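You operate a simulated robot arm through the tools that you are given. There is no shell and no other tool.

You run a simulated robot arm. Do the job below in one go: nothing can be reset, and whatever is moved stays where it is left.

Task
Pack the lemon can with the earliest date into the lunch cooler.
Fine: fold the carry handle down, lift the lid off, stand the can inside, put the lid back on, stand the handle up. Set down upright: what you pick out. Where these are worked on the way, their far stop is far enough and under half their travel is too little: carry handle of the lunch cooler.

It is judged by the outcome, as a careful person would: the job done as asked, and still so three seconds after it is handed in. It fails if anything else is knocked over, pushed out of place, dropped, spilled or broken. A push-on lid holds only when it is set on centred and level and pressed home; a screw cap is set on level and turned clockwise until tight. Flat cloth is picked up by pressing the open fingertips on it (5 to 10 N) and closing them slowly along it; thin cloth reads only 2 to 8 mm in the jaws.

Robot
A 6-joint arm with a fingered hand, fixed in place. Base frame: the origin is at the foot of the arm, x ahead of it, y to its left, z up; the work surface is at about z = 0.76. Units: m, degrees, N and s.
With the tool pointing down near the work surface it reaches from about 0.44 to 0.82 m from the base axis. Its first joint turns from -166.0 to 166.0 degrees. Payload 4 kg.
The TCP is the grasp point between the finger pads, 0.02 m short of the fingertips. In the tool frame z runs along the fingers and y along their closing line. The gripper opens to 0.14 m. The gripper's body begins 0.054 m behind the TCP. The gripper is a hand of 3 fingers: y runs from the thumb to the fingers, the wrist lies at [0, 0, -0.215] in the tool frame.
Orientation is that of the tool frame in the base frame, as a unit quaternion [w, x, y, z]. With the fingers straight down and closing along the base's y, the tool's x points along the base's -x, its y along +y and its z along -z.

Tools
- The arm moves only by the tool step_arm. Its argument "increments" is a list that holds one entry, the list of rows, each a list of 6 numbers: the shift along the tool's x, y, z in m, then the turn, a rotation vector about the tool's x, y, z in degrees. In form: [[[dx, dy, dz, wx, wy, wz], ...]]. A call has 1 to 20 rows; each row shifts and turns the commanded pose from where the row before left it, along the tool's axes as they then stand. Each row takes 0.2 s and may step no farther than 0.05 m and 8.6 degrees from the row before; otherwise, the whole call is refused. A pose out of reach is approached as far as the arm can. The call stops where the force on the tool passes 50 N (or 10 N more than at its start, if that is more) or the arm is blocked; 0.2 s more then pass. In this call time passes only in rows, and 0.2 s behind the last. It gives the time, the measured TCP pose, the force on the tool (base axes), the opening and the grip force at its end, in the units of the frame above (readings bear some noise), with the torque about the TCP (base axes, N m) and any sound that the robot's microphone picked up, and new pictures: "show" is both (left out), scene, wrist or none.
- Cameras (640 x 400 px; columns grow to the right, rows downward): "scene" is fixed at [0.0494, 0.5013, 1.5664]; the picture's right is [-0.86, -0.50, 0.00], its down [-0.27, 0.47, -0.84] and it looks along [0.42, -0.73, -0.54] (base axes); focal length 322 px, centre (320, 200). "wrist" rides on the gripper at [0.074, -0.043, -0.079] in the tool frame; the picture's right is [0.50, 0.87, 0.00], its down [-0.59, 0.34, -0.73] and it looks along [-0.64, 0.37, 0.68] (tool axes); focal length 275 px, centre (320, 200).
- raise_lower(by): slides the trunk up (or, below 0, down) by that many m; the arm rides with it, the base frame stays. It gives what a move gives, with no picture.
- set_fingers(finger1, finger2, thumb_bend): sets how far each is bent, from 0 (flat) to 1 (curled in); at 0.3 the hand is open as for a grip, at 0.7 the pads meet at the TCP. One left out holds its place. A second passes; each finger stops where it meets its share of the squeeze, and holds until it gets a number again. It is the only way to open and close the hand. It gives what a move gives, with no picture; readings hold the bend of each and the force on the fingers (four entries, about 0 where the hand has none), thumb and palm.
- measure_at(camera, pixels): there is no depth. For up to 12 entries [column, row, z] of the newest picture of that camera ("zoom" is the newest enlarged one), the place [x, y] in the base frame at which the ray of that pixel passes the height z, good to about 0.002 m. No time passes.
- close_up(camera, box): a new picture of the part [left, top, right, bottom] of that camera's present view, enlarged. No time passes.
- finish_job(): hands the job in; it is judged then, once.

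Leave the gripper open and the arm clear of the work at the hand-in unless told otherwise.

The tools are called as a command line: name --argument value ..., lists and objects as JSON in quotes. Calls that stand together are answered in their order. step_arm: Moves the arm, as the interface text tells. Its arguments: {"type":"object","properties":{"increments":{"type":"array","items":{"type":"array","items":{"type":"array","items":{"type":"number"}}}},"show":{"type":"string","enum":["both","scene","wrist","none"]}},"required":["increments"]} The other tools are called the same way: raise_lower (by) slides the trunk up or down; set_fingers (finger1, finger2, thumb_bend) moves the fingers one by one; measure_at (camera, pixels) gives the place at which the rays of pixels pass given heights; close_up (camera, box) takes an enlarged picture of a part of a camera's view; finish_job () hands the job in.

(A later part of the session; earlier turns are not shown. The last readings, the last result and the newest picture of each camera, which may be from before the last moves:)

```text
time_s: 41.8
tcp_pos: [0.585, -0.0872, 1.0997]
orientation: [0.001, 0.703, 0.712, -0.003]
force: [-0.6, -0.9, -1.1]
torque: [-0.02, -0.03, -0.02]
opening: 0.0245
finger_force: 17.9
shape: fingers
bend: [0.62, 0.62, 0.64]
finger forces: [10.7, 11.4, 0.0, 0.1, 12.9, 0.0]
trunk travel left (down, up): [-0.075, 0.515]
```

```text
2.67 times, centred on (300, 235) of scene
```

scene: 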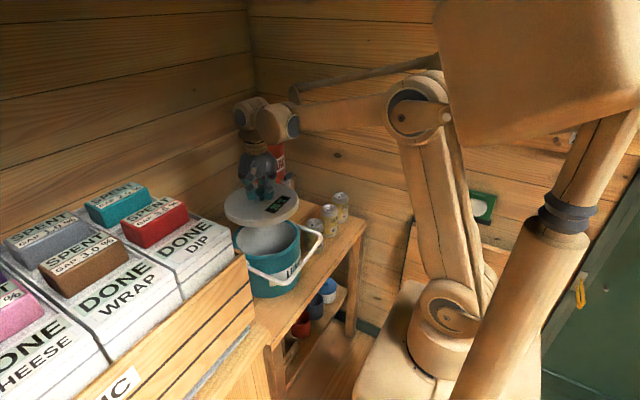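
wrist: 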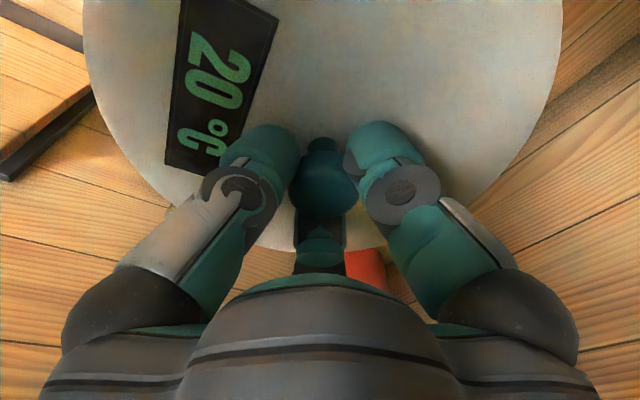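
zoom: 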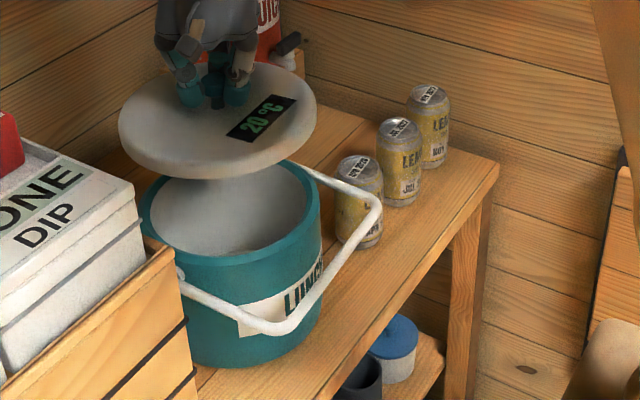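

The lid is off and level, and the cooler is open. Before carrying the lid over, I'll check the juice jug's footprint and spout so the lid clears them.

measure_at --camera "scene" --pixels '[[272, 213.7, 0.76], [270, 195.6, 0.853], [291, 180, 0.88], [288, 186, 0.88], [265, 190, 0.853], [250, 180, 0.853], [281, 180, 0.853], [295, 198, 0.76], [230, 204, 0.945], [241, 212, 0.945], [340, 230, 0.76], [320, 246, 0.76]]'

close_up --camera "scene" --box '[230, 120, 360, 230]'

```text
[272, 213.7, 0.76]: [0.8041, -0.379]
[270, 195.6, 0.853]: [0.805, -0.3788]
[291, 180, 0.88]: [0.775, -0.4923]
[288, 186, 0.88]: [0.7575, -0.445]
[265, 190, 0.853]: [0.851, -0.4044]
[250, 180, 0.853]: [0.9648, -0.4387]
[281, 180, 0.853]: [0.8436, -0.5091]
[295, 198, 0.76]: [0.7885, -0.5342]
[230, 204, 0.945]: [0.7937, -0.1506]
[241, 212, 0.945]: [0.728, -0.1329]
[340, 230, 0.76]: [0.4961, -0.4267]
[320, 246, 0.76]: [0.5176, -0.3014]
```

```text
3.64 times, centred on (295, 175) of scene
```

zoom: 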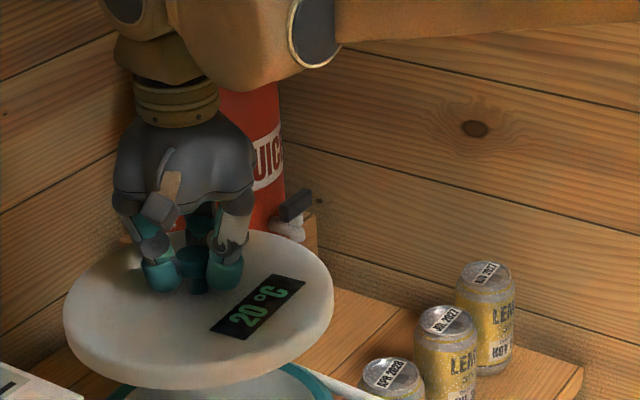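

The spout tip is near (0.765,-0.47) and the block corner near (0.805,-0.379), so a lid spot at (0.683,-0.325) has clearance all round. I'll carry the lid there at z≈1.10.

step_arm --increments '[[[-0.017, 0.007, 0, 0, 0, 0], [-0.034, 0.014, 0, 0, 0, 0], [-0.034, 0.014, 0, 0, 0, 0], [-0.034, 0.014, 0, 0, 0, 0], [-0.034, 0.014, 0, 0, 0, 0], [-0.034, 0.014, 0, 0, 0, 0], [-0.034, 0.014, 0, 0, 0, 0], [-0.017, 0.007, 0, 0, 0, 0]]]' --show "both"

close_up --camera "scene" --box '[220, 130, 380, 300]'

```text
time_s: 43.6
tcp_pos: [0.6863, -0.3249, 1.0988]
orientation: [0.001, 0.703, 0.711, -0.002]
force: [-0.7, 0.2, -0.9]
torque: [-0.01, 0.01, 0.0]
opening: 0.0242
finger_force: 17.6
shape: fingers
bend: [0.62, 0.62, 0.64]
finger forces: [10.7, 11.4, 0.0, 0.1, 12.8, 0.0]
trunk travel left (down, up): [-0.075, 0.515]
```

scene: 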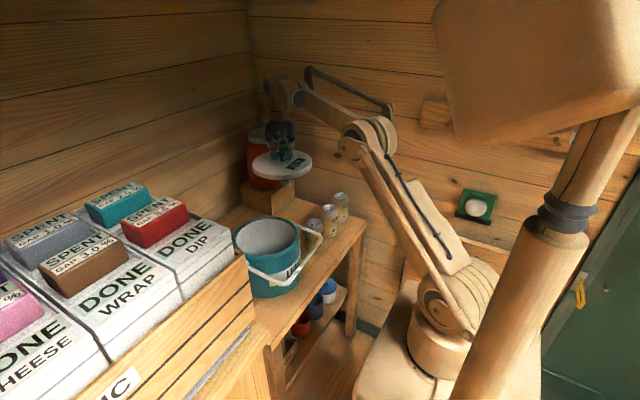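
wrist: 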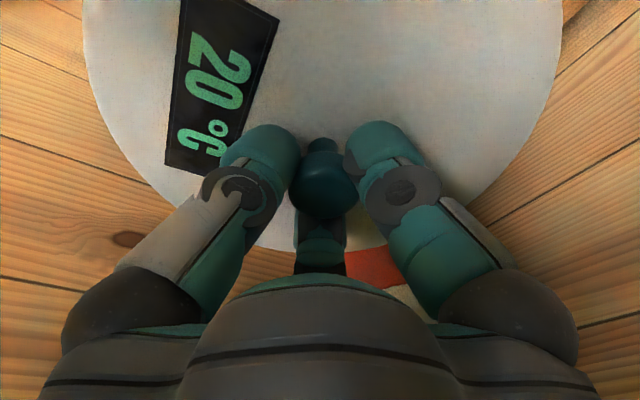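

```text
2.35 times, centred on (300, 215) of scene
```

zoom: 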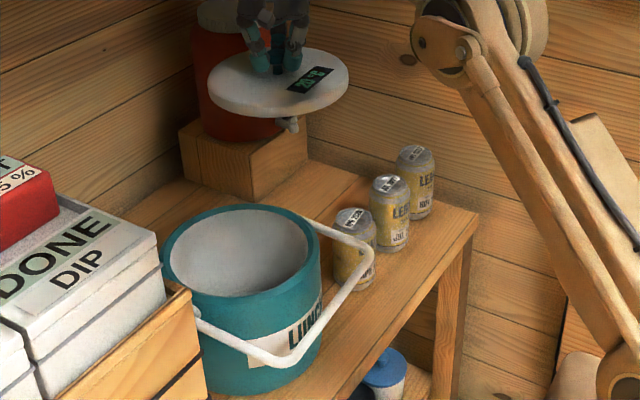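

The lid is level over the free spot. I'll descend in stages, checking arm clearance. First I'll go down 0.12 m.

step_arm --increments '[[[0, 0, 0.03, 0, 0, 0], [0, 0, 0.03, 0, 0, 0], [0, 0, 0.03, 0, 0, 0], [0, 0, 0.03, 0, 0, 0]]]' --show "both"

close_up --camera "scene" --box '[220, 130, 380, 300]'

```text
time_s: 44.6
tcp_pos: [0.6841, -0.3237, 0.9801]
orientation: [0.001, 0.703, 0.712, -0.002]
force: [0.8, -0.5, -1.5]
torque: [0.0, 0.0, 0.0]
opening: 0.0241
finger_force: 17.9
shape: fingers
bend: [0.62, 0.62, 0.64]
finger forces: [10.7, 11.4, 0.1, 0.1, 12.7, 0.1]
trunk travel left (down, up): [-0.075, 0.515]
```

scene: 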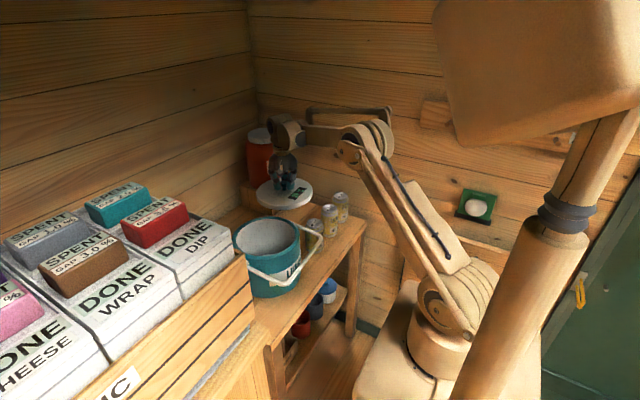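
wrist: 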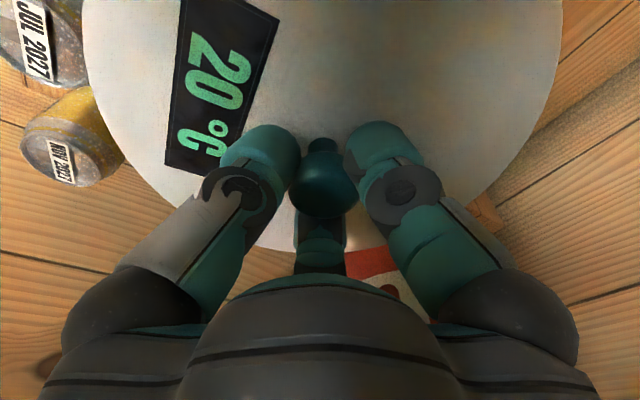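

```text
2.35 times, centred on (300, 215) of scene
```

zoom: 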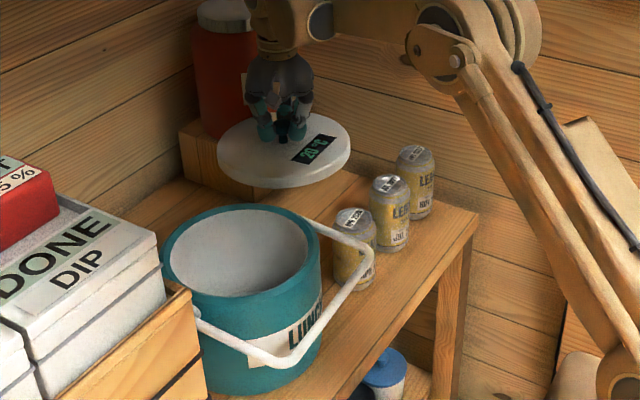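

Clear so far. I'll check the can tops and the block corner seen from here against the lid's landing circle.

measure_at --camera "wrist" --pixels '[[62, 160, 0.88], [38, 45, 0.88], [492, 215, 0.853], [500, 205, 0.853], [125, 155, 0.82], [95, 85, 0.82], [90, 20, 0.945], [540, 130, 0.945]]'

close_up --camera "wrist" --box '[0, 0, 240, 200]'

```text
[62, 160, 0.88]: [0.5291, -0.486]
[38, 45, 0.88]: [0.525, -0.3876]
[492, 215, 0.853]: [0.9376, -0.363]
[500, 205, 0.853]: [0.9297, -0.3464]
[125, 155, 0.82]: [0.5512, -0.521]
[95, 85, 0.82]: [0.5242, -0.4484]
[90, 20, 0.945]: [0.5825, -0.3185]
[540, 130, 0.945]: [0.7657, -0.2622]
```

```text
2.00 times, centred on (120, 100) of wrist
```

zoom: 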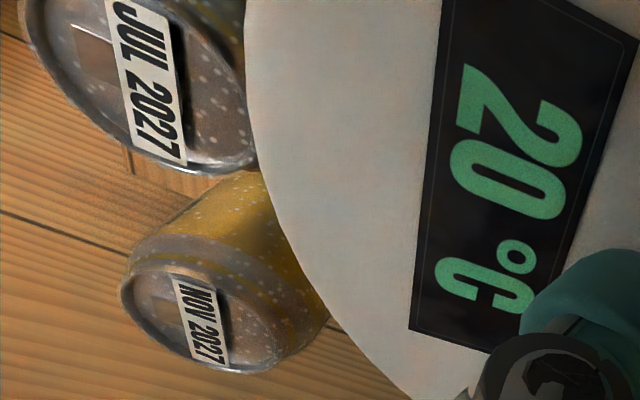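

The cans (JUL at (0.525,-0.388), NOV at (0.529,-0.486)) clear the lid circle by over 2 cm. I'll descend another 0.10 m and then slow down.

step_arm --increments '[[[0, 0, 0.025, 0, 0, 0], [0, 0, 0.025, 0, 0, 0], [0, 0, 0.025, 0, 0, 0], [0, 0, 0.025, 0, 0, 0]]]' --show "both"

close_up --camera "scene" --box '[220, 130, 380, 300]'

```text
time_s: 45.6
tcp_pos: [0.6839, -0.3267, 0.8798]
orientation: [0.001, 0.703, 0.711, -0.003]
force: [-2.8, 1.8, 0.1]
torque: [0.01, 0.01, 0.05]
opening: 0.0241
finger_force: 18.8
shape: fingers
bend: [0.62, 0.62, 0.64]
finger forces: [11.4, 12.1, 0.0, 0.0, 13.6, 0.0]
trunk travel left (down, up): [-0.075, 0.515]
```

scene: 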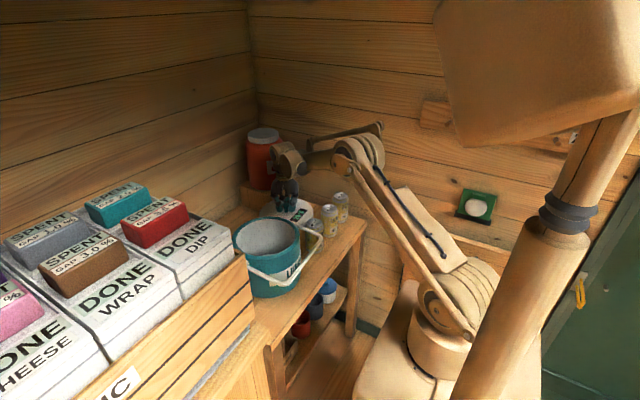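
wrist: 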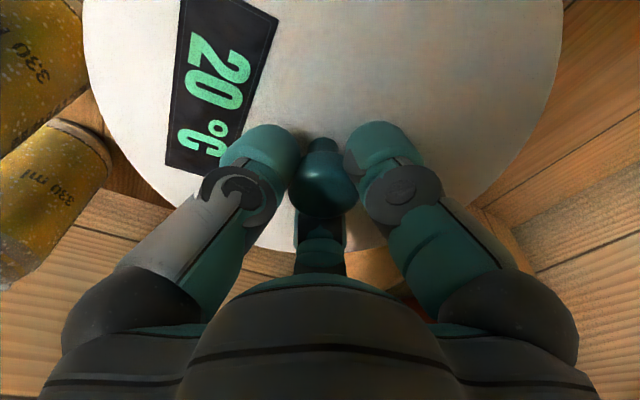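

```text
2.35 times, centred on (300, 215) of scene
```

zoom: 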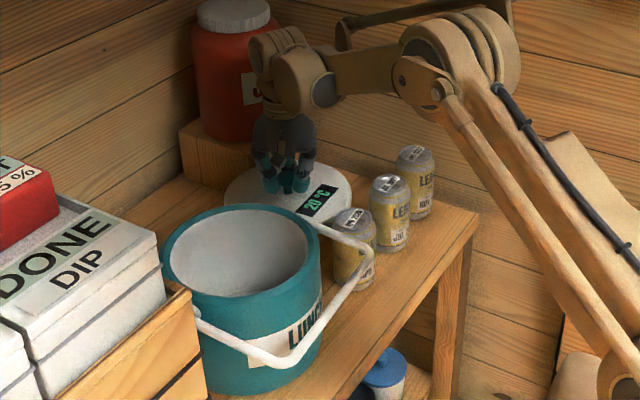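

The force reads (-2.8, 1.8) sideways, so the lid may be touching the block. I'll look closely at the right side of the wrist picture.

close_up --camera "wrist" --box '[400, 100, 640, 300]'

close_up --camera "scene" --box '[260, 170, 330, 230]'

measure_at --camera "wrist" --pixels '[[470, 212, 0.853], [490, 212, 0.853], [560, 85, 0.83], [84, 30, 0.83], [120, 140, 0.83], [480, 190, 0.83], [490, 235, 0.853]]'

```text
2.00 times, centred on (520, 200) of wrist
```

zoom: 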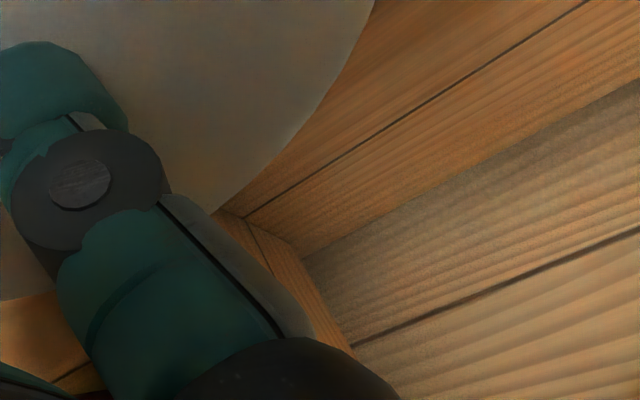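

```text
6.67 times, centred on (295, 200) of scene
```

zoom: 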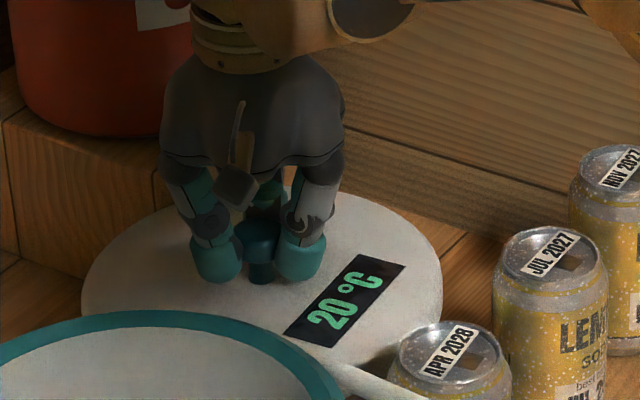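

```text
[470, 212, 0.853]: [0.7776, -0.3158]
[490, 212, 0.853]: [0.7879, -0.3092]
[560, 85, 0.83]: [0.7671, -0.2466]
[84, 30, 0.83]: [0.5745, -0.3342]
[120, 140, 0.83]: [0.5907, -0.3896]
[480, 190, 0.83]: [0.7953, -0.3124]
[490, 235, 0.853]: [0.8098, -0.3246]
```

The lid's rim is close to the block's corner. I'll shift it 12 mm toward +y and 3 mm toward -x, and see whether the side force goes.

step_arm --increments '[[[0.006, -0.0015, 0, 0, 0, 0], [0.006, -0.0015, 0, 0, 0, 0]]]' --show "wrist"

close_up --camera "scene" --box '[250, 160, 350, 240]'

```text
time_s: 46.2
tcp_pos: [0.6802, -0.314, 0.8797]
orientation: [0.001, 0.703, 0.711, -0.002]
force: [0.7, 0.0, -0.6]
torque: [-0.02, 0.01, -0.01]
opening: 0.0243
finger_force: 18.7
shape: fingers
bend: [0.62, 0.62, 0.64]
finger forces: [11.4, 12.8, 0.0, 0.0, 12.9, 0.0]
trunk travel left (down, up): [-0.075, 0.515]
```

wrist: 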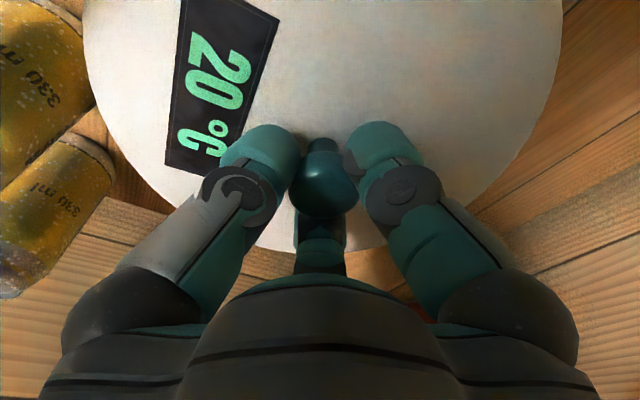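

```text
5.00 times, centred on (300, 200) of scene
```

zoom: 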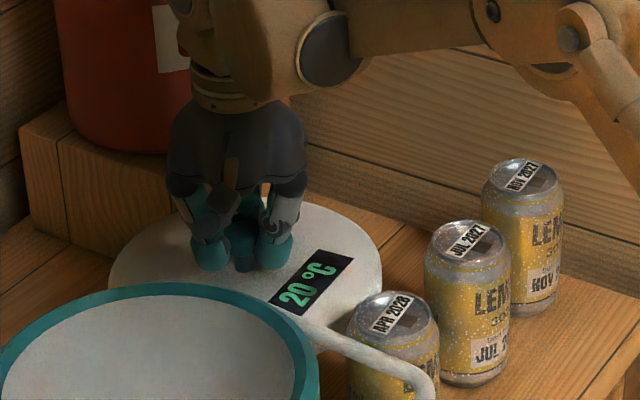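

The side force is gone. I'll lower in small steps toward the table.

step_arm --increments '[[[0, 0, 0.01, 0, 0, 0], [0, 0, 0.01, 0, 0, 0], [0, 0, 0.008, 0, 0, 0]]]' --show "wrist"

close_up --camera "scene" --box '[250, 160, 350, 240]'

```text
time_s: 47.0
tcp_pos: [0.6809, -0.3138, 0.8511]
orientation: [0.001, 0.703, 0.711, -0.003]
force: [-1.1, -0.1, -1.1]
torque: [0.03, -0.03, -0.04]
opening: 0.0242
finger_force: 18.3
shape: fingers
bend: [0.62, 0.62, 0.64]
finger forces: [11.2, 12.7, 0.1, 0.0, 12.9, 0.0]
trunk travel left (down, up): [-0.075, 0.515]
```

wrist: 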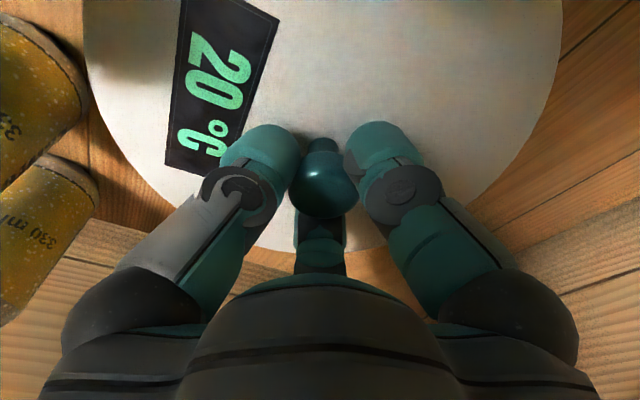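

```text
5.00 times, centred on (300, 200) of scene
```

zoom: 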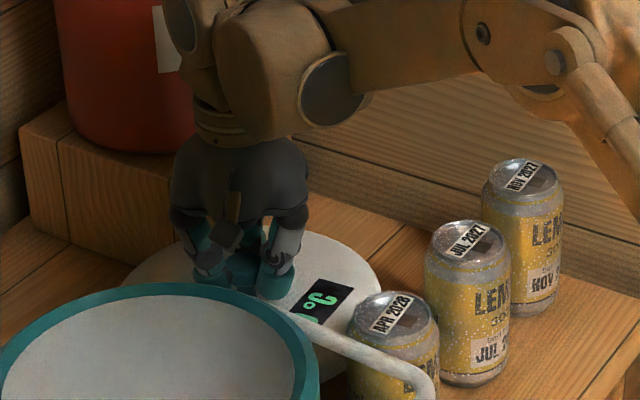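

Still free. I'll keep lowering in 4 mm steps.

step_arm --increments '[[[0, 0, 0.004, 0, 0, 0], [0, 0, 0.004, 0, 0, 0], [0, 0, 0.004, 0, 0, 0]]]' --show "none"

step_arm --increments '[[[0, 0, 0.003, 0, 0, 0], [0, 0, 0.003, 0, 0, 0]]]' --show "scene"

```text
time_s: 47.8
tcp_pos: [0.6805, -0.3133, 0.8412]
orientation: [0.001, 0.703, 0.711, -0.002]
force: [-1.3, -0.1, -0.8]
torque: [-0.03, -0.02, 0.02]
opening: 0.0241
finger_force: 18.5
shape: fingers
bend: [0.62, 0.62, 0.64]
finger forces: [11.2, 12.7, 0.0, 0.0, 12.9, 0.0]
trunk travel left (down, up): [-0.075, 0.515]
```

```text
time_s: 48.4
tcp_pos: [0.6816, -0.313, 0.8363]
orientation: [0.002, 0.703, 0.711, -0.003]
force: [0.8, -0.3, -0.8]
torque: [0.02, -0.01, 0.01]
opening: 0.0239
finger_force: 18.6
shape: fingers
bend: [0.62, 0.62, 0.64]
finger forces: [11.3, 12.7, 0.0, 0.1, 12.8, 0.0]
trunk travel left (down, up): [-0.075, 0.515]
```

scene: 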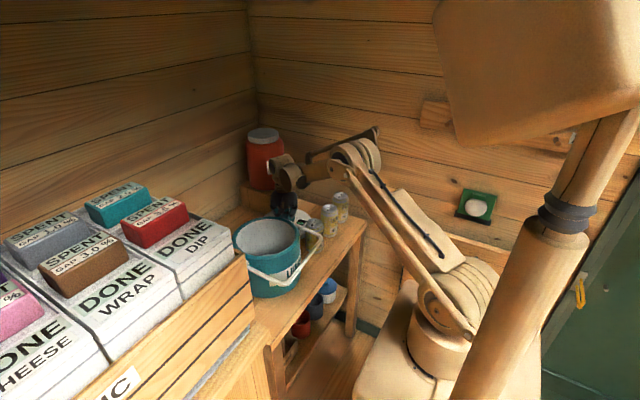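

No contact yet at z 0.836. I'll continue in 3 mm steps.

step_arm --increments '[[[0, 0, 0.003, 0, 0, 0], [0, 0, 0.003, 0, 0, 0]]]' --show "none"

step_arm --increments '[[[0, 0, 0.003, 0, 0, 0], [0, 0, 0.003, 0, 0, 0]]]' --show "none"

close_up --camera "scene" --box '[250, 140, 390, 240]'

```text
time_s: 49.0
tcp_pos: [0.6806, -0.3129, 0.8287]
orientation: [0.001, 0.703, 0.711, -0.003]
force: [-0.4, -0.4, -1.4]
torque: [0.03, 0.0, -0.01]
opening: 0.0243
finger_force: 18.9
shape: fingers
bend: [0.62, 0.62, 0.64]
finger forces: [11.3, 12.7, 0.0, 0.1, 12.9, 0.0]
trunk travel left (down, up): [-0.075, 0.515]
```

```text
time_s: 49.6
tcp_pos: [0.6822, -0.3125, 0.824]
orientation: [0.002, 0.703, 0.711, -0.003]
force: [0.3, 0.0, -1.6]
torque: [0.01, 0.0, 0.0]
opening: 0.0242
finger_force: 18.2
shape: fingers
bend: [0.62, 0.62, 0.64]
finger forces: [11.1, 12.6, 0.1, 0.1, 12.9, 0.0]
trunk travel left (down, up): [-0.075, 0.515]
```

```text
4.00 times, centred on (320, 190) of scene
```

zoom: 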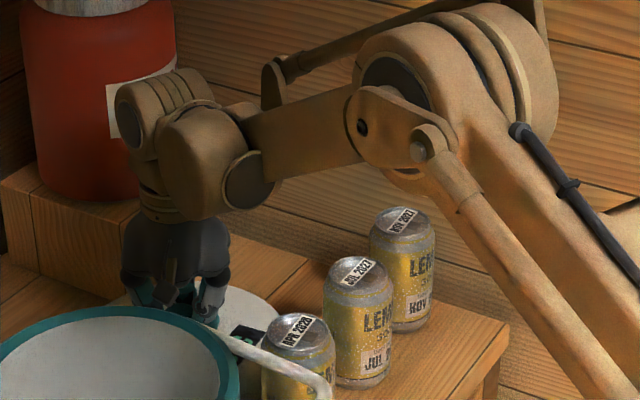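

Still free at z 0.824. I'll continue.

step_arm --increments '[[[0, 0, 0.003, 0, 0, 0], [0, 0, 0.002, 0, 0, 0]]]' --show "none"

step_arm --increments '[[[0, 0, 0.003, 0, 0, 0], [0, 0, 0.002, 0, 0, 0]]]' --show "wrist"

```text
time_s: 50.2
tcp_pos: [0.6815, -0.313, 0.8228]
orientation: [0.002, 0.703, 0.711, -0.001]
force: [5.1, -1.5, 21.6]
torque: [-0.08, -0.16, 0.04]
opening: 0.0229
finger_force: 18.8
shape: fingers
bend: [0.62, 0.62, 0.65]
finger forces: [11.8, 15.2, 0.0, 0.1, 11.9, 0.0]
trunk travel left (down, up): [-0.075, 0.515]
```

```text
time_s: 50.8
tcp_pos: [0.6801, -0.3139, 0.815]
orientation: [0.002, 0.703, 0.711, -0.001]
force: [2.8, -0.6, 25.5]
torque: [-0.09, -0.18, 0.03]
opening: 0.0194
finger_force: 20.7
shape: fingers
bend: [0.63, 0.62, 0.66]
finger forces: [14.1, 17.2, 0.1, 0.0, 10.0, 0.0]
trunk travel left (down, up): [-0.075, 0.515]
```

wrist: 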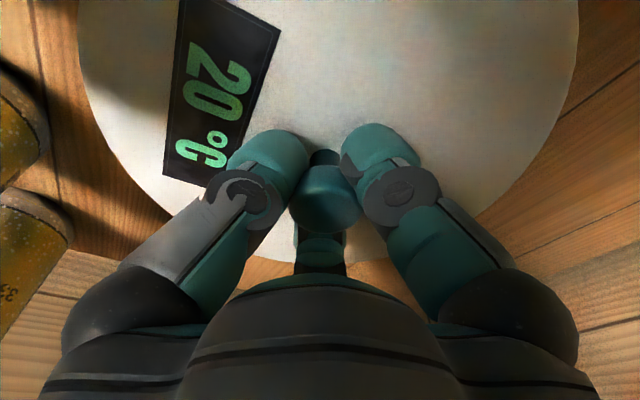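

The lid touched the table at z≈0.823 and now presses at 25 N, with the fingers having slid slightly down the knob. I'll open the fingers to let go.

step_arm --increments '[[[0, 0, -0.002, 0, 0, 0], [0, 0, -0.002, 0, 0, 0]]]' --show "none"

set_fingers --finger1 0.45 --finger2 0.45 --thumb_bend 0.45

close_up --camera "wrist" --box '[0, 0, 640, 400]'

```text
time_s: 51.4
tcp_pos: [0.6808, -0.3137, 0.8173]
orientation: [0.0, 0.703, 0.711, -0.003]
force: [-1.5, 1.0, 1.5]
torque: [-0.04, -0.05, -0.01]
opening: 0.0201
finger_force: 19.5
shape: fingers
bend: [0.63, 0.62, 0.66]
finger forces: [13.2, 14.1, 0.0, 0.0, 11.9, 0.0]
trunk travel left (down, up): [-0.075, 0.515]
```

```text
time_s: 52.4
tcp_pos: [0.6813, -0.3143, 0.8178]
orientation: [0.002, 0.703, 0.711, -0.002]
force: [0.5, 0.0, 0.2]
torque: [0.01, 0.0, -0.01]
opening: 0.0792
finger_force: 0.0
shape: fingers
bend: [0.45, 0.45, 0.45]
finger forces: [0.1, 0.0, 0.0, 0.0, 0.0, 0.0]
trunk travel left (down, up): [-0.075, 0.515]
```

```text
1.00 times, centred on (320, 200) of wrist (not enlarged: the box is as wide or as high as the picture)
```

zoom: 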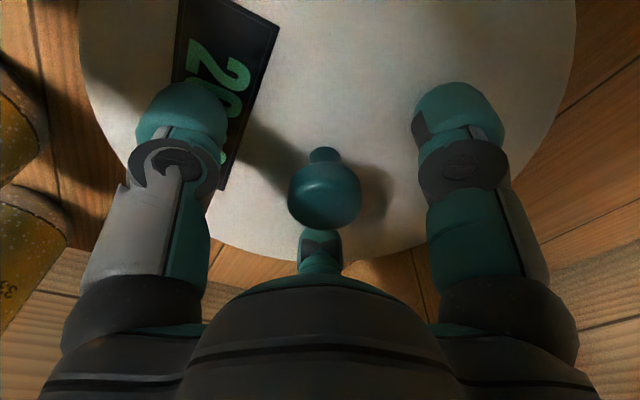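

The lid now rests on the table, released. I'll rise straight up, then look at the lid, cans and cooler.

step_arm --increments '[[[0, 0, -0.01, 0, 0, 0], [0, 0, -0.03, 0, 0, 0], [0, 0, -0.045, 0, 0, 0], [0, 0, -0.045, 0, 0, 0], [0, 0, -0.045, 0, 0, 0], [0, 0, -0.03, 0, 0, 0]]]' --show "both"

close_up --camera "scene" --box '[220, 130, 380, 300]'

```text
time_s: 53.8
tcp_pos: [0.6805, -0.3066, 1.0248]
orientation: [0.001, 0.703, 0.712, -0.003]
force: [0.2, -0.4, -0.2]
torque: [-0.02, 0.02, -0.01]
opening: 0.0792
finger_force: 0.2
shape: fingers
bend: [0.45, 0.45, 0.45]
finger forces: [0.0, 0.0, 0.1, 0.0, 0.0, 0.0]
trunk travel left (down, up): [-0.075, 0.515]
```

scene: 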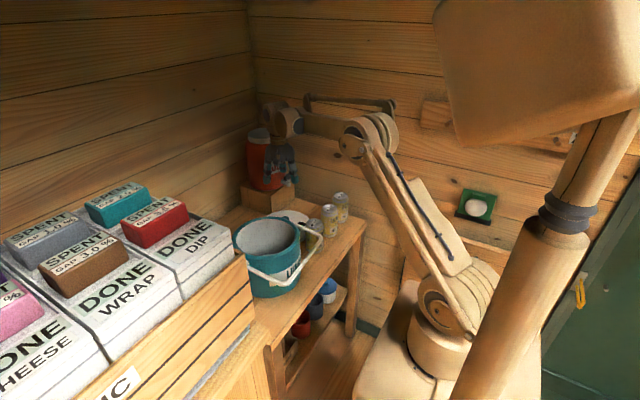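
wrist: 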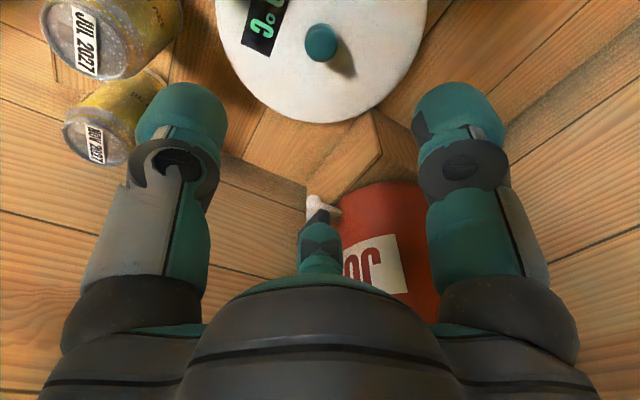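

```text
2.35 times, centred on (300, 215) of scene
```

zoom: 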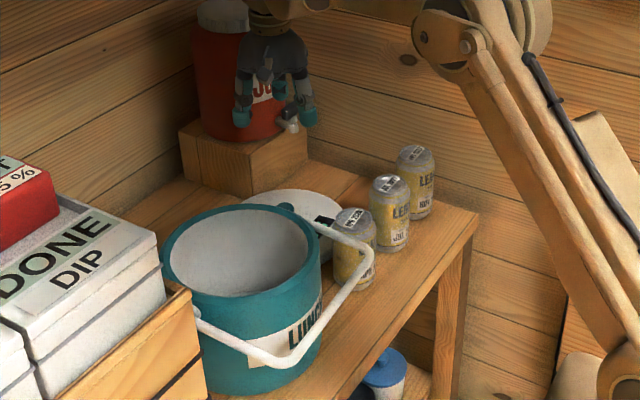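

The lid sits flat beside the block. I'll move over the middle can (JUL 2027) at about (0.525,-0.389), staying at z≈1.025, with fingers opened to 0.42.

step_arm --increments '[[[-0.0206, -0.0389, 0, 0, 0, 0], [-0.0206, -0.0389, 0, 0, 0, 0], [-0.0206, -0.0389, 0, 0, 0, 0], [-0.0206, -0.0389, 0, 0, 0, 0]]]' --show "none"

set_fingers --finger1 0.42 --finger2 0.42 --thumb_bend 0.42

close_up --camera "wrist" --box '[0, 0, 640, 400]'

close_up --camera "scene" --box '[260, 140, 390, 260]'

```text
time_s: 54.8
tcp_pos: [0.5241, -0.3964, 1.026]
orientation: [0.001, 0.703, 0.711, -0.003]
force: [-0.6, -0.1, 0.4]
torque: [0.01, -0.01, -0.01]
opening: 0.0794
finger_force: 0.1
shape: fingers
bend: [0.45, 0.45, 0.45]
finger forces: [0.1, 0.0, 0.0, 0.0, 0.0, 0.0]
trunk travel left (down, up): [-0.075, 0.515]
```

```text
time_s: 55.8
tcp_pos: [0.5258, -0.3964, 1.026]
orientation: [0.001, 0.702, 0.712, -0.003]
force: [-0.3, 0.2, -0.1]
torque: [0.0, -0.02, 0.03]
opening: 0.0883
finger_force: 0.1
shape: fingers
bend: [0.42, 0.42, 0.42]
finger forces: [0.0, 0.0, 0.1, 0.1, 0.0, 0.0]
trunk travel left (down, up): [-0.075, 0.515]
```

```text
1.00 times, centred on (320, 200) of wrist (not enlarged: the box is as wide or as high as the picture)
```

zoom: 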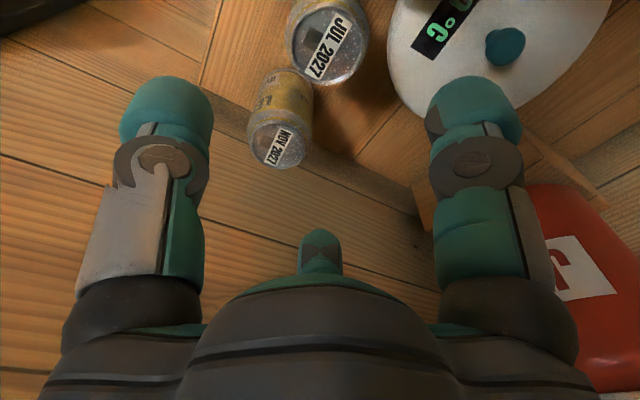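

```text
3.33 times, centred on (325, 200) of scene
```

zoom: 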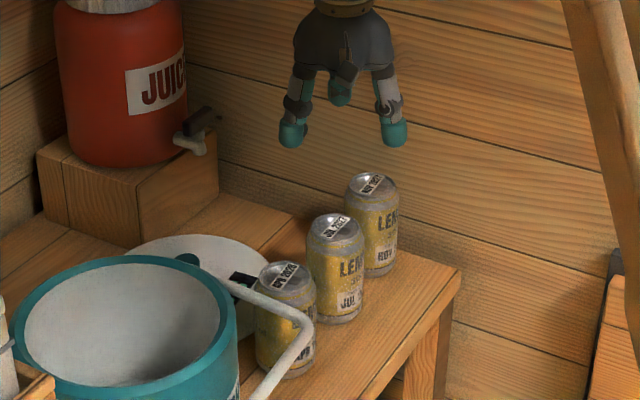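

I'll zoom in on the JUL can's top and measure its centre.

close_up --camera "wrist" --box '[230, 0, 390, 100]'

measure_at --camera "wrist" --pixels '[[329, 43, 0.875], [329, 43, 0.88], [329, 43, 0.885], [278, 145, 0.88], [505, 45, 0.823]]'

```text
4.00 times, centred on (310, 50) of wrist
```

zoom: 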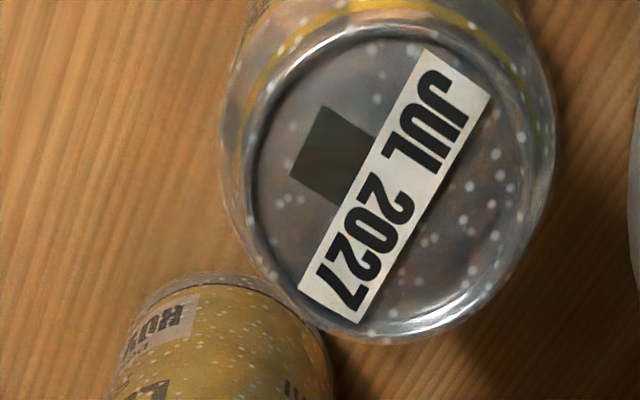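

```text
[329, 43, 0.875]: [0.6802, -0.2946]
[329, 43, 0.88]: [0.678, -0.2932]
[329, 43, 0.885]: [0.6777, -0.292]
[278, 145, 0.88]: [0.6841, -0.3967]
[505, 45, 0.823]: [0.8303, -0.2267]
```

That measurement used the older picture, so I'll measure on the newest zoom instead: can rim centre at zoom (397,183).

measure_at --camera "zoom" --pixels '[[397, 183, 0.875], [397, 183, 0.88], [397, 183, 0.885], [245, 170, 0.88], [550, 160, 0.88], [390, 25, 0.88], [400, 340, 0.88]]'

```text
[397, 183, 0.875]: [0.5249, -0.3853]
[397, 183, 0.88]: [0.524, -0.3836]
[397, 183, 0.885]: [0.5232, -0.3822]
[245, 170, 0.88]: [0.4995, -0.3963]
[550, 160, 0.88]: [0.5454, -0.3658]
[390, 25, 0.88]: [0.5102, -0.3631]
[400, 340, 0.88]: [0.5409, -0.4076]
```

The can's centre is about (0.524,-0.386) with its top near z 0.88. I'll shift over it and descend to z≈0.93, with the fingertips still above the can's shoulder, and check.

step_arm --increments '[[[0.0104, -0.0015, 0, 0, 0, 0], [0, 0, 0.03, 0, 0, 0], [0, 0, 0.03, 0, 0, 0], [0, 0, 0.03, 0, 0, 0]]]' --show "both"

close_up --camera "scene" --box '[280, 160, 380, 250]'

close_up --camera "wrist" --box '[200, 20, 440, 180]'

```text
time_s: 56.8
tcp_pos: [0.5265, -0.3882, 0.9362]
orientation: [0.001, 0.703, 0.711, -0.002]
force: [0.1, 0.6, -1.0]
torque: [0.0, 0.01, -0.02]
opening: 0.0888
finger_force: 0.0
shape: fingers
bend: [0.42, 0.42, 0.42]
finger forces: [0.1, 0.0, 0.1, 0.0, 0.0, 0.0]
trunk travel left (down, up): [-0.075, 0.515]
```

scene: 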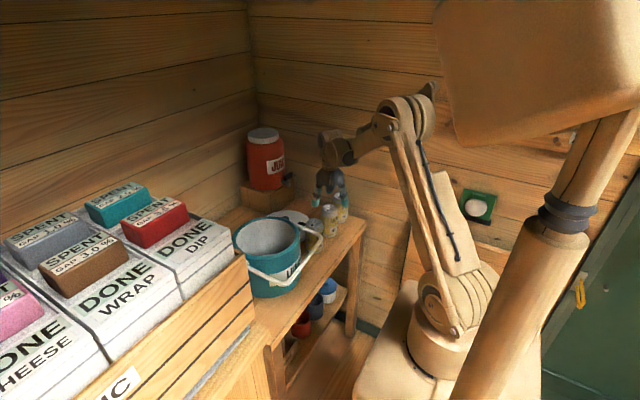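
wrist: 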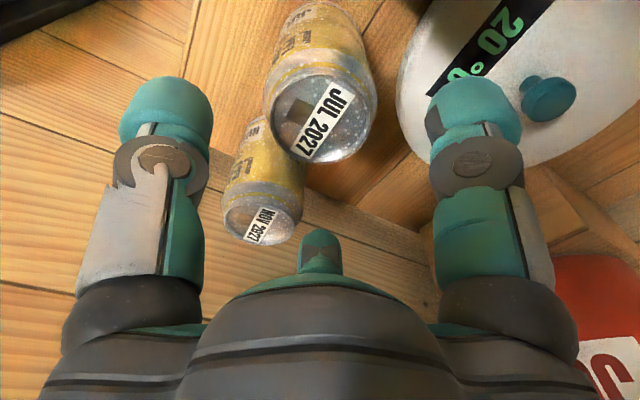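

```text
4.44 times, centred on (330, 205) of scene
```

zoom: 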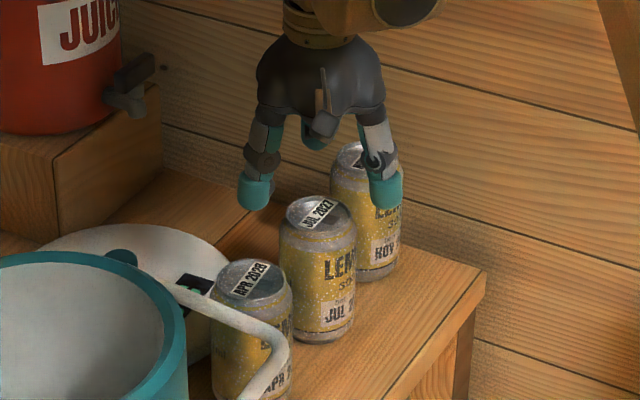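

```text
2.50 times, centred on (320, 100) of wrist
```

zoom: 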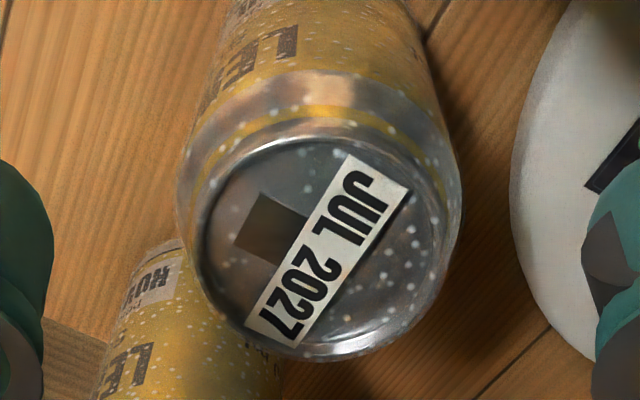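

I'll measure the can's rim centre in this closer zoom at (322,249).

measure_at --camera "zoom" --pixels '[[322, 249, 0.875], [322, 249, 0.88], [322, 249, 0.885], [200, 245, 0.88], [448, 235, 0.88], [310, 138, 0.88], [330, 360, 0.88]]'

```text
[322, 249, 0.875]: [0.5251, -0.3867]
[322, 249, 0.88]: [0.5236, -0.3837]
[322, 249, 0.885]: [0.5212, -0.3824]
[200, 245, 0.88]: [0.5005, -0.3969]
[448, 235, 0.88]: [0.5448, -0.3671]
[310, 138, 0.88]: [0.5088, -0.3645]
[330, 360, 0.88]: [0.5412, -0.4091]
```

The centre is (0.524,-0.385). I'll correct by a couple of mm and descend to z≈0.868 around the can, leaving it untouched.

step_arm --increments '[[[0.003, -0.0025, 0, 0, 0, 0], [0, 0, 0.02, 0, 0, 0], [0, 0, 0.02, 0, 0, 0], [0, 0, 0.015, 0, 0, 0], [0, 0, 0.012, 0, 0, 0]]]' --show "both"

close_up --camera "scene" --box '[280, 160, 380, 250]'

```text
time_s: 58.0
tcp_pos: [0.5221, -0.3836, 0.8656]
orientation: [0.001, 0.702, 0.712, -0.002]
force: [0.2, 0.2, 0.3]
torque: [0.02, 0.0, 0.02]
opening: 0.0883
finger_force: 0.0
shape: fingers
bend: [0.42, 0.42, 0.42]
finger forces: [0.0, 0.1, 0.0, 0.0, 0.0, 0.0]
trunk travel left (down, up): [-0.075, 0.515]
```

scene: 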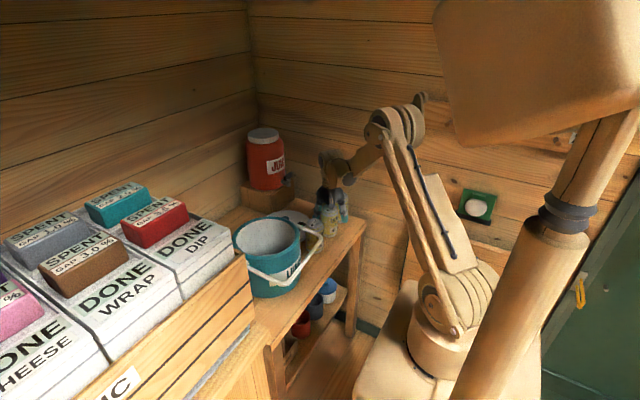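
wrist: 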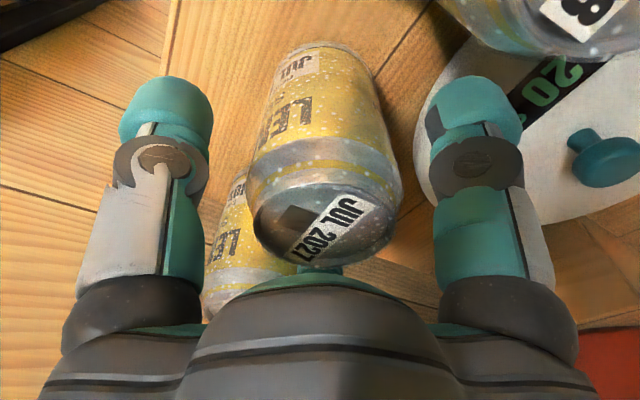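

```text
4.44 times, centred on (330, 205) of scene
```

zoom: 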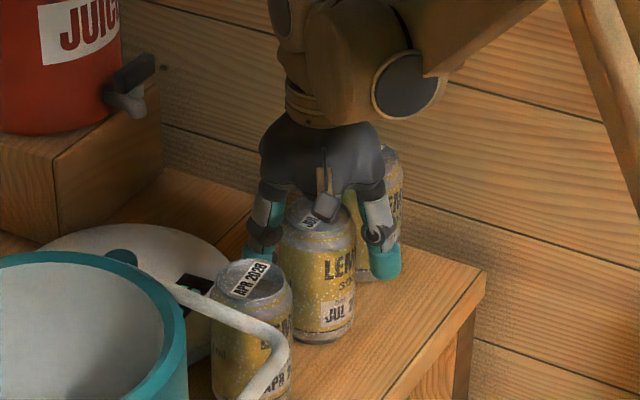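

The can stands centred between the fingers with no contact. I'll close onto it gently.

set_fingers --finger1 0.47 --finger2 0.47 --thumb_bend 0.47

set_fingers --finger1 0.6 --finger2 0.6 --thumb_bend 0.6

close_up --camera "scene" --box '[280, 160, 380, 250]'

close_up --camera "wrist" --box '[0, 0, 640, 400]'

```text
time_s: 59.0
tcp_pos: [0.5221, -0.383, 0.8671]
orientation: [0.001, 0.703, 0.711, -0.003]
force: [0.0, 0.1, 1.1]
torque: [-0.02, 0.0, -0.01]
opening: 0.0734
finger_force: 0.0
shape: fingers
bend: [0.47, 0.47, 0.47]
finger forces: [0.0, 0.0, 0.0, 0.1, 0.1, 0.0]
trunk travel left (down, up): [-0.075, 0.515]
```

```text
time_s: 60.0
tcp_pos: [0.5226, -0.3835, 0.8664]
orientation: [0.001, 0.703, 0.711, -0.002]
force: [-0.2, -1.2, 0.2]
torque: [0.01, 0.09, 0.0]
opening: 0.055
finger_force: 18.1
shape: fingers
bend: [0.53, 0.53, 0.55]
finger forces: [11.3, 12.2, 0.0, 0.0, 12.7, 0.0]
trunk travel left (down, up): [-0.075, 0.515]
```

```text
4.44 times, centred on (330, 205) of scene
```

zoom: 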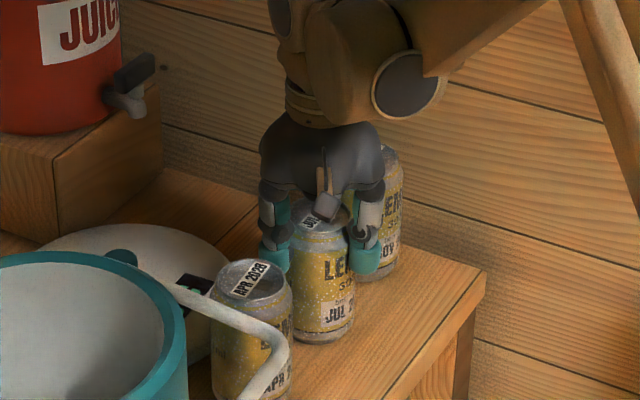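

```text
1.00 times, centred on (320, 200) of wrist (not enlarged: the box is as wide or as high as the picture)
```

zoom: 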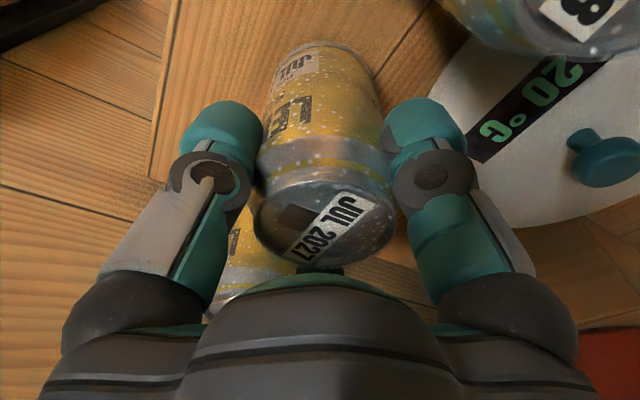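

The can is held at ~12 N per finger. I'll lift it 1 cm slowly and check the weight and grip.

step_arm --increments '[[[0, 0, -0.003, 0, 0, 0], [0, 0, -0.003, 0, 0, 0], [0, 0, -0.004, 0, 0, 0]]]' --show "wrist"

close_up --camera "scene" --box '[280, 160, 380, 250]'

```text
time_s: 60.8
tcp_pos: [0.5227, -0.3837, 0.8768]
orientation: [0.001, 0.702, 0.712, -0.002]
force: [-0.1, 0.6, -3.3]
torque: [0.02, -0.01, 0.04]
opening: 0.0545
finger_force: 17.7
shape: fingers
bend: [0.53, 0.53, 0.55]
finger forces: [11.6, 12.0, 0.1, 0.1, 12.3, 0.1]
trunk travel left (down, up): [-0.075, 0.515]
```

wrist: 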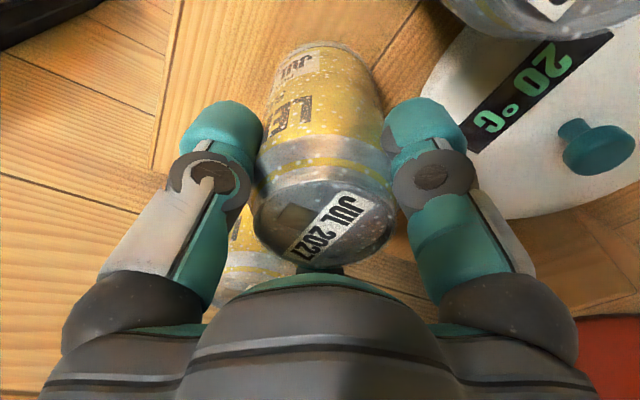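

```text
4.44 times, centred on (330, 205) of scene
```

zoom: 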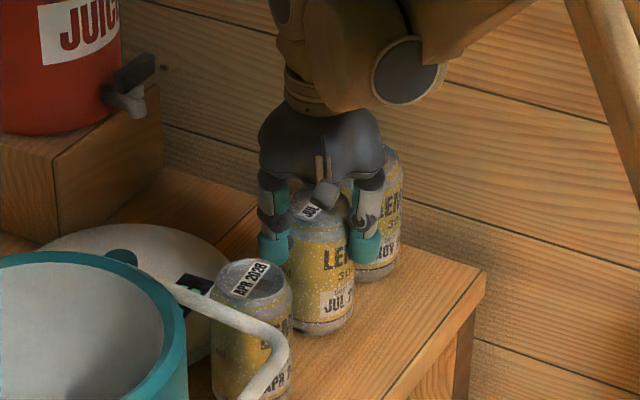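

The reading of 3.3 N matches the can's weight and it hangs upright. I'll lift to z≈1.10, then carry it toward the cooler.

step_arm --increments '[[[0, 0, -0.015, 0, 0, 0], [0, 0, -0.03, 0, 0, 0], [0, 0, -0.04, 0, 0, 0], [0, 0, -0.04, 0, 0, 0], [0, 0, -0.04, 0, 0, 0], [0, 0, -0.04, 0, 0, 0], [0, 0, -0.02, 0, 0, 0]]]' --show "both"

close_up --camera "scene" --box '[220, 130, 380, 300]'

```text
time_s: 62.4
tcp_pos: [0.5271, -0.3831, 1.101]
orientation: [0.0, 0.702, 0.712, -0.001]
force: [0.0, 0.0, -3.0]
torque: [0.01, -0.01, -0.01]
opening: 0.0547
finger_force: 17.9
shape: fingers
bend: [0.53, 0.53, 0.55]
finger forces: [11.4, 12.1, 0.0, 0.0, 12.0, 0.1]
trunk travel left (down, up): [-0.075, 0.515]
```

scene: 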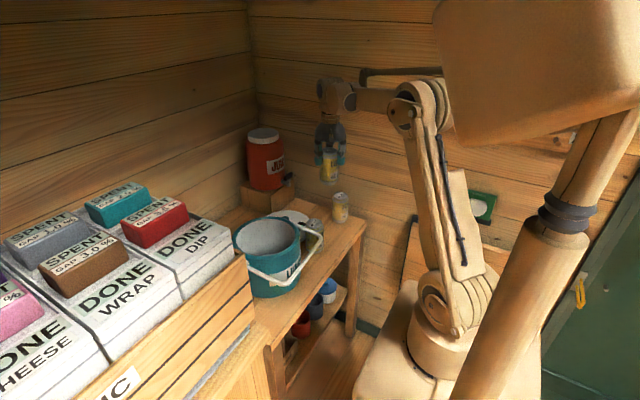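
wrist: 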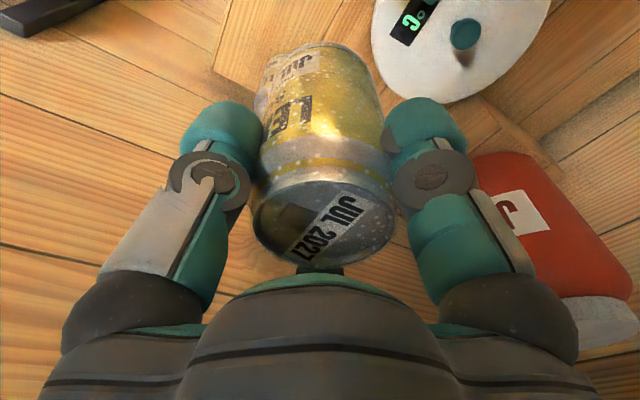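

```text
2.35 times, centred on (300, 215) of scene
```

zoom: 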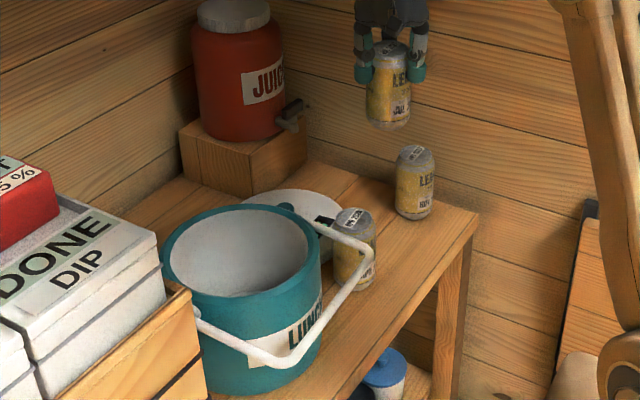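

I'll measure the cooler's rim to find its centre, using the rim's left, right, top and bottom points in this zoom.

close_up --camera "scene" --box '[225, 205, 310, 280]'

```text
5.33 times, centred on (268, 242) of scene
```

zoom: 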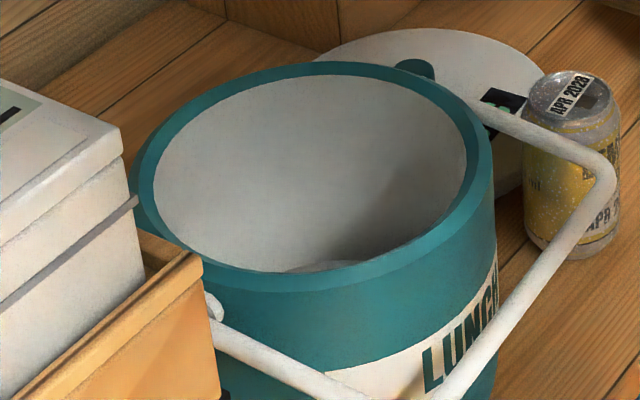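

I'll measure the inner rim's edges on this zoom at z≈0.935 and 0.945.

measure_at --camera "zoom" --pixels '[[153, 185, 0.935], [468, 160, 0.935], [320, 76, 0.935], [310, 272, 0.935], [137, 190, 0.935], [492, 155, 0.935], [330, 61, 0.935], [330, 291, 0.935]]'

```text
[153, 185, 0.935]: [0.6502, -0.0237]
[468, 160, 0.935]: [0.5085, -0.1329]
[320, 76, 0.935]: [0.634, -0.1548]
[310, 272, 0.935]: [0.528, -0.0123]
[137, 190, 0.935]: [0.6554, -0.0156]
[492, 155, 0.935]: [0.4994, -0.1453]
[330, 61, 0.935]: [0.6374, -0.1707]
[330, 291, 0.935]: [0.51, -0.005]
```

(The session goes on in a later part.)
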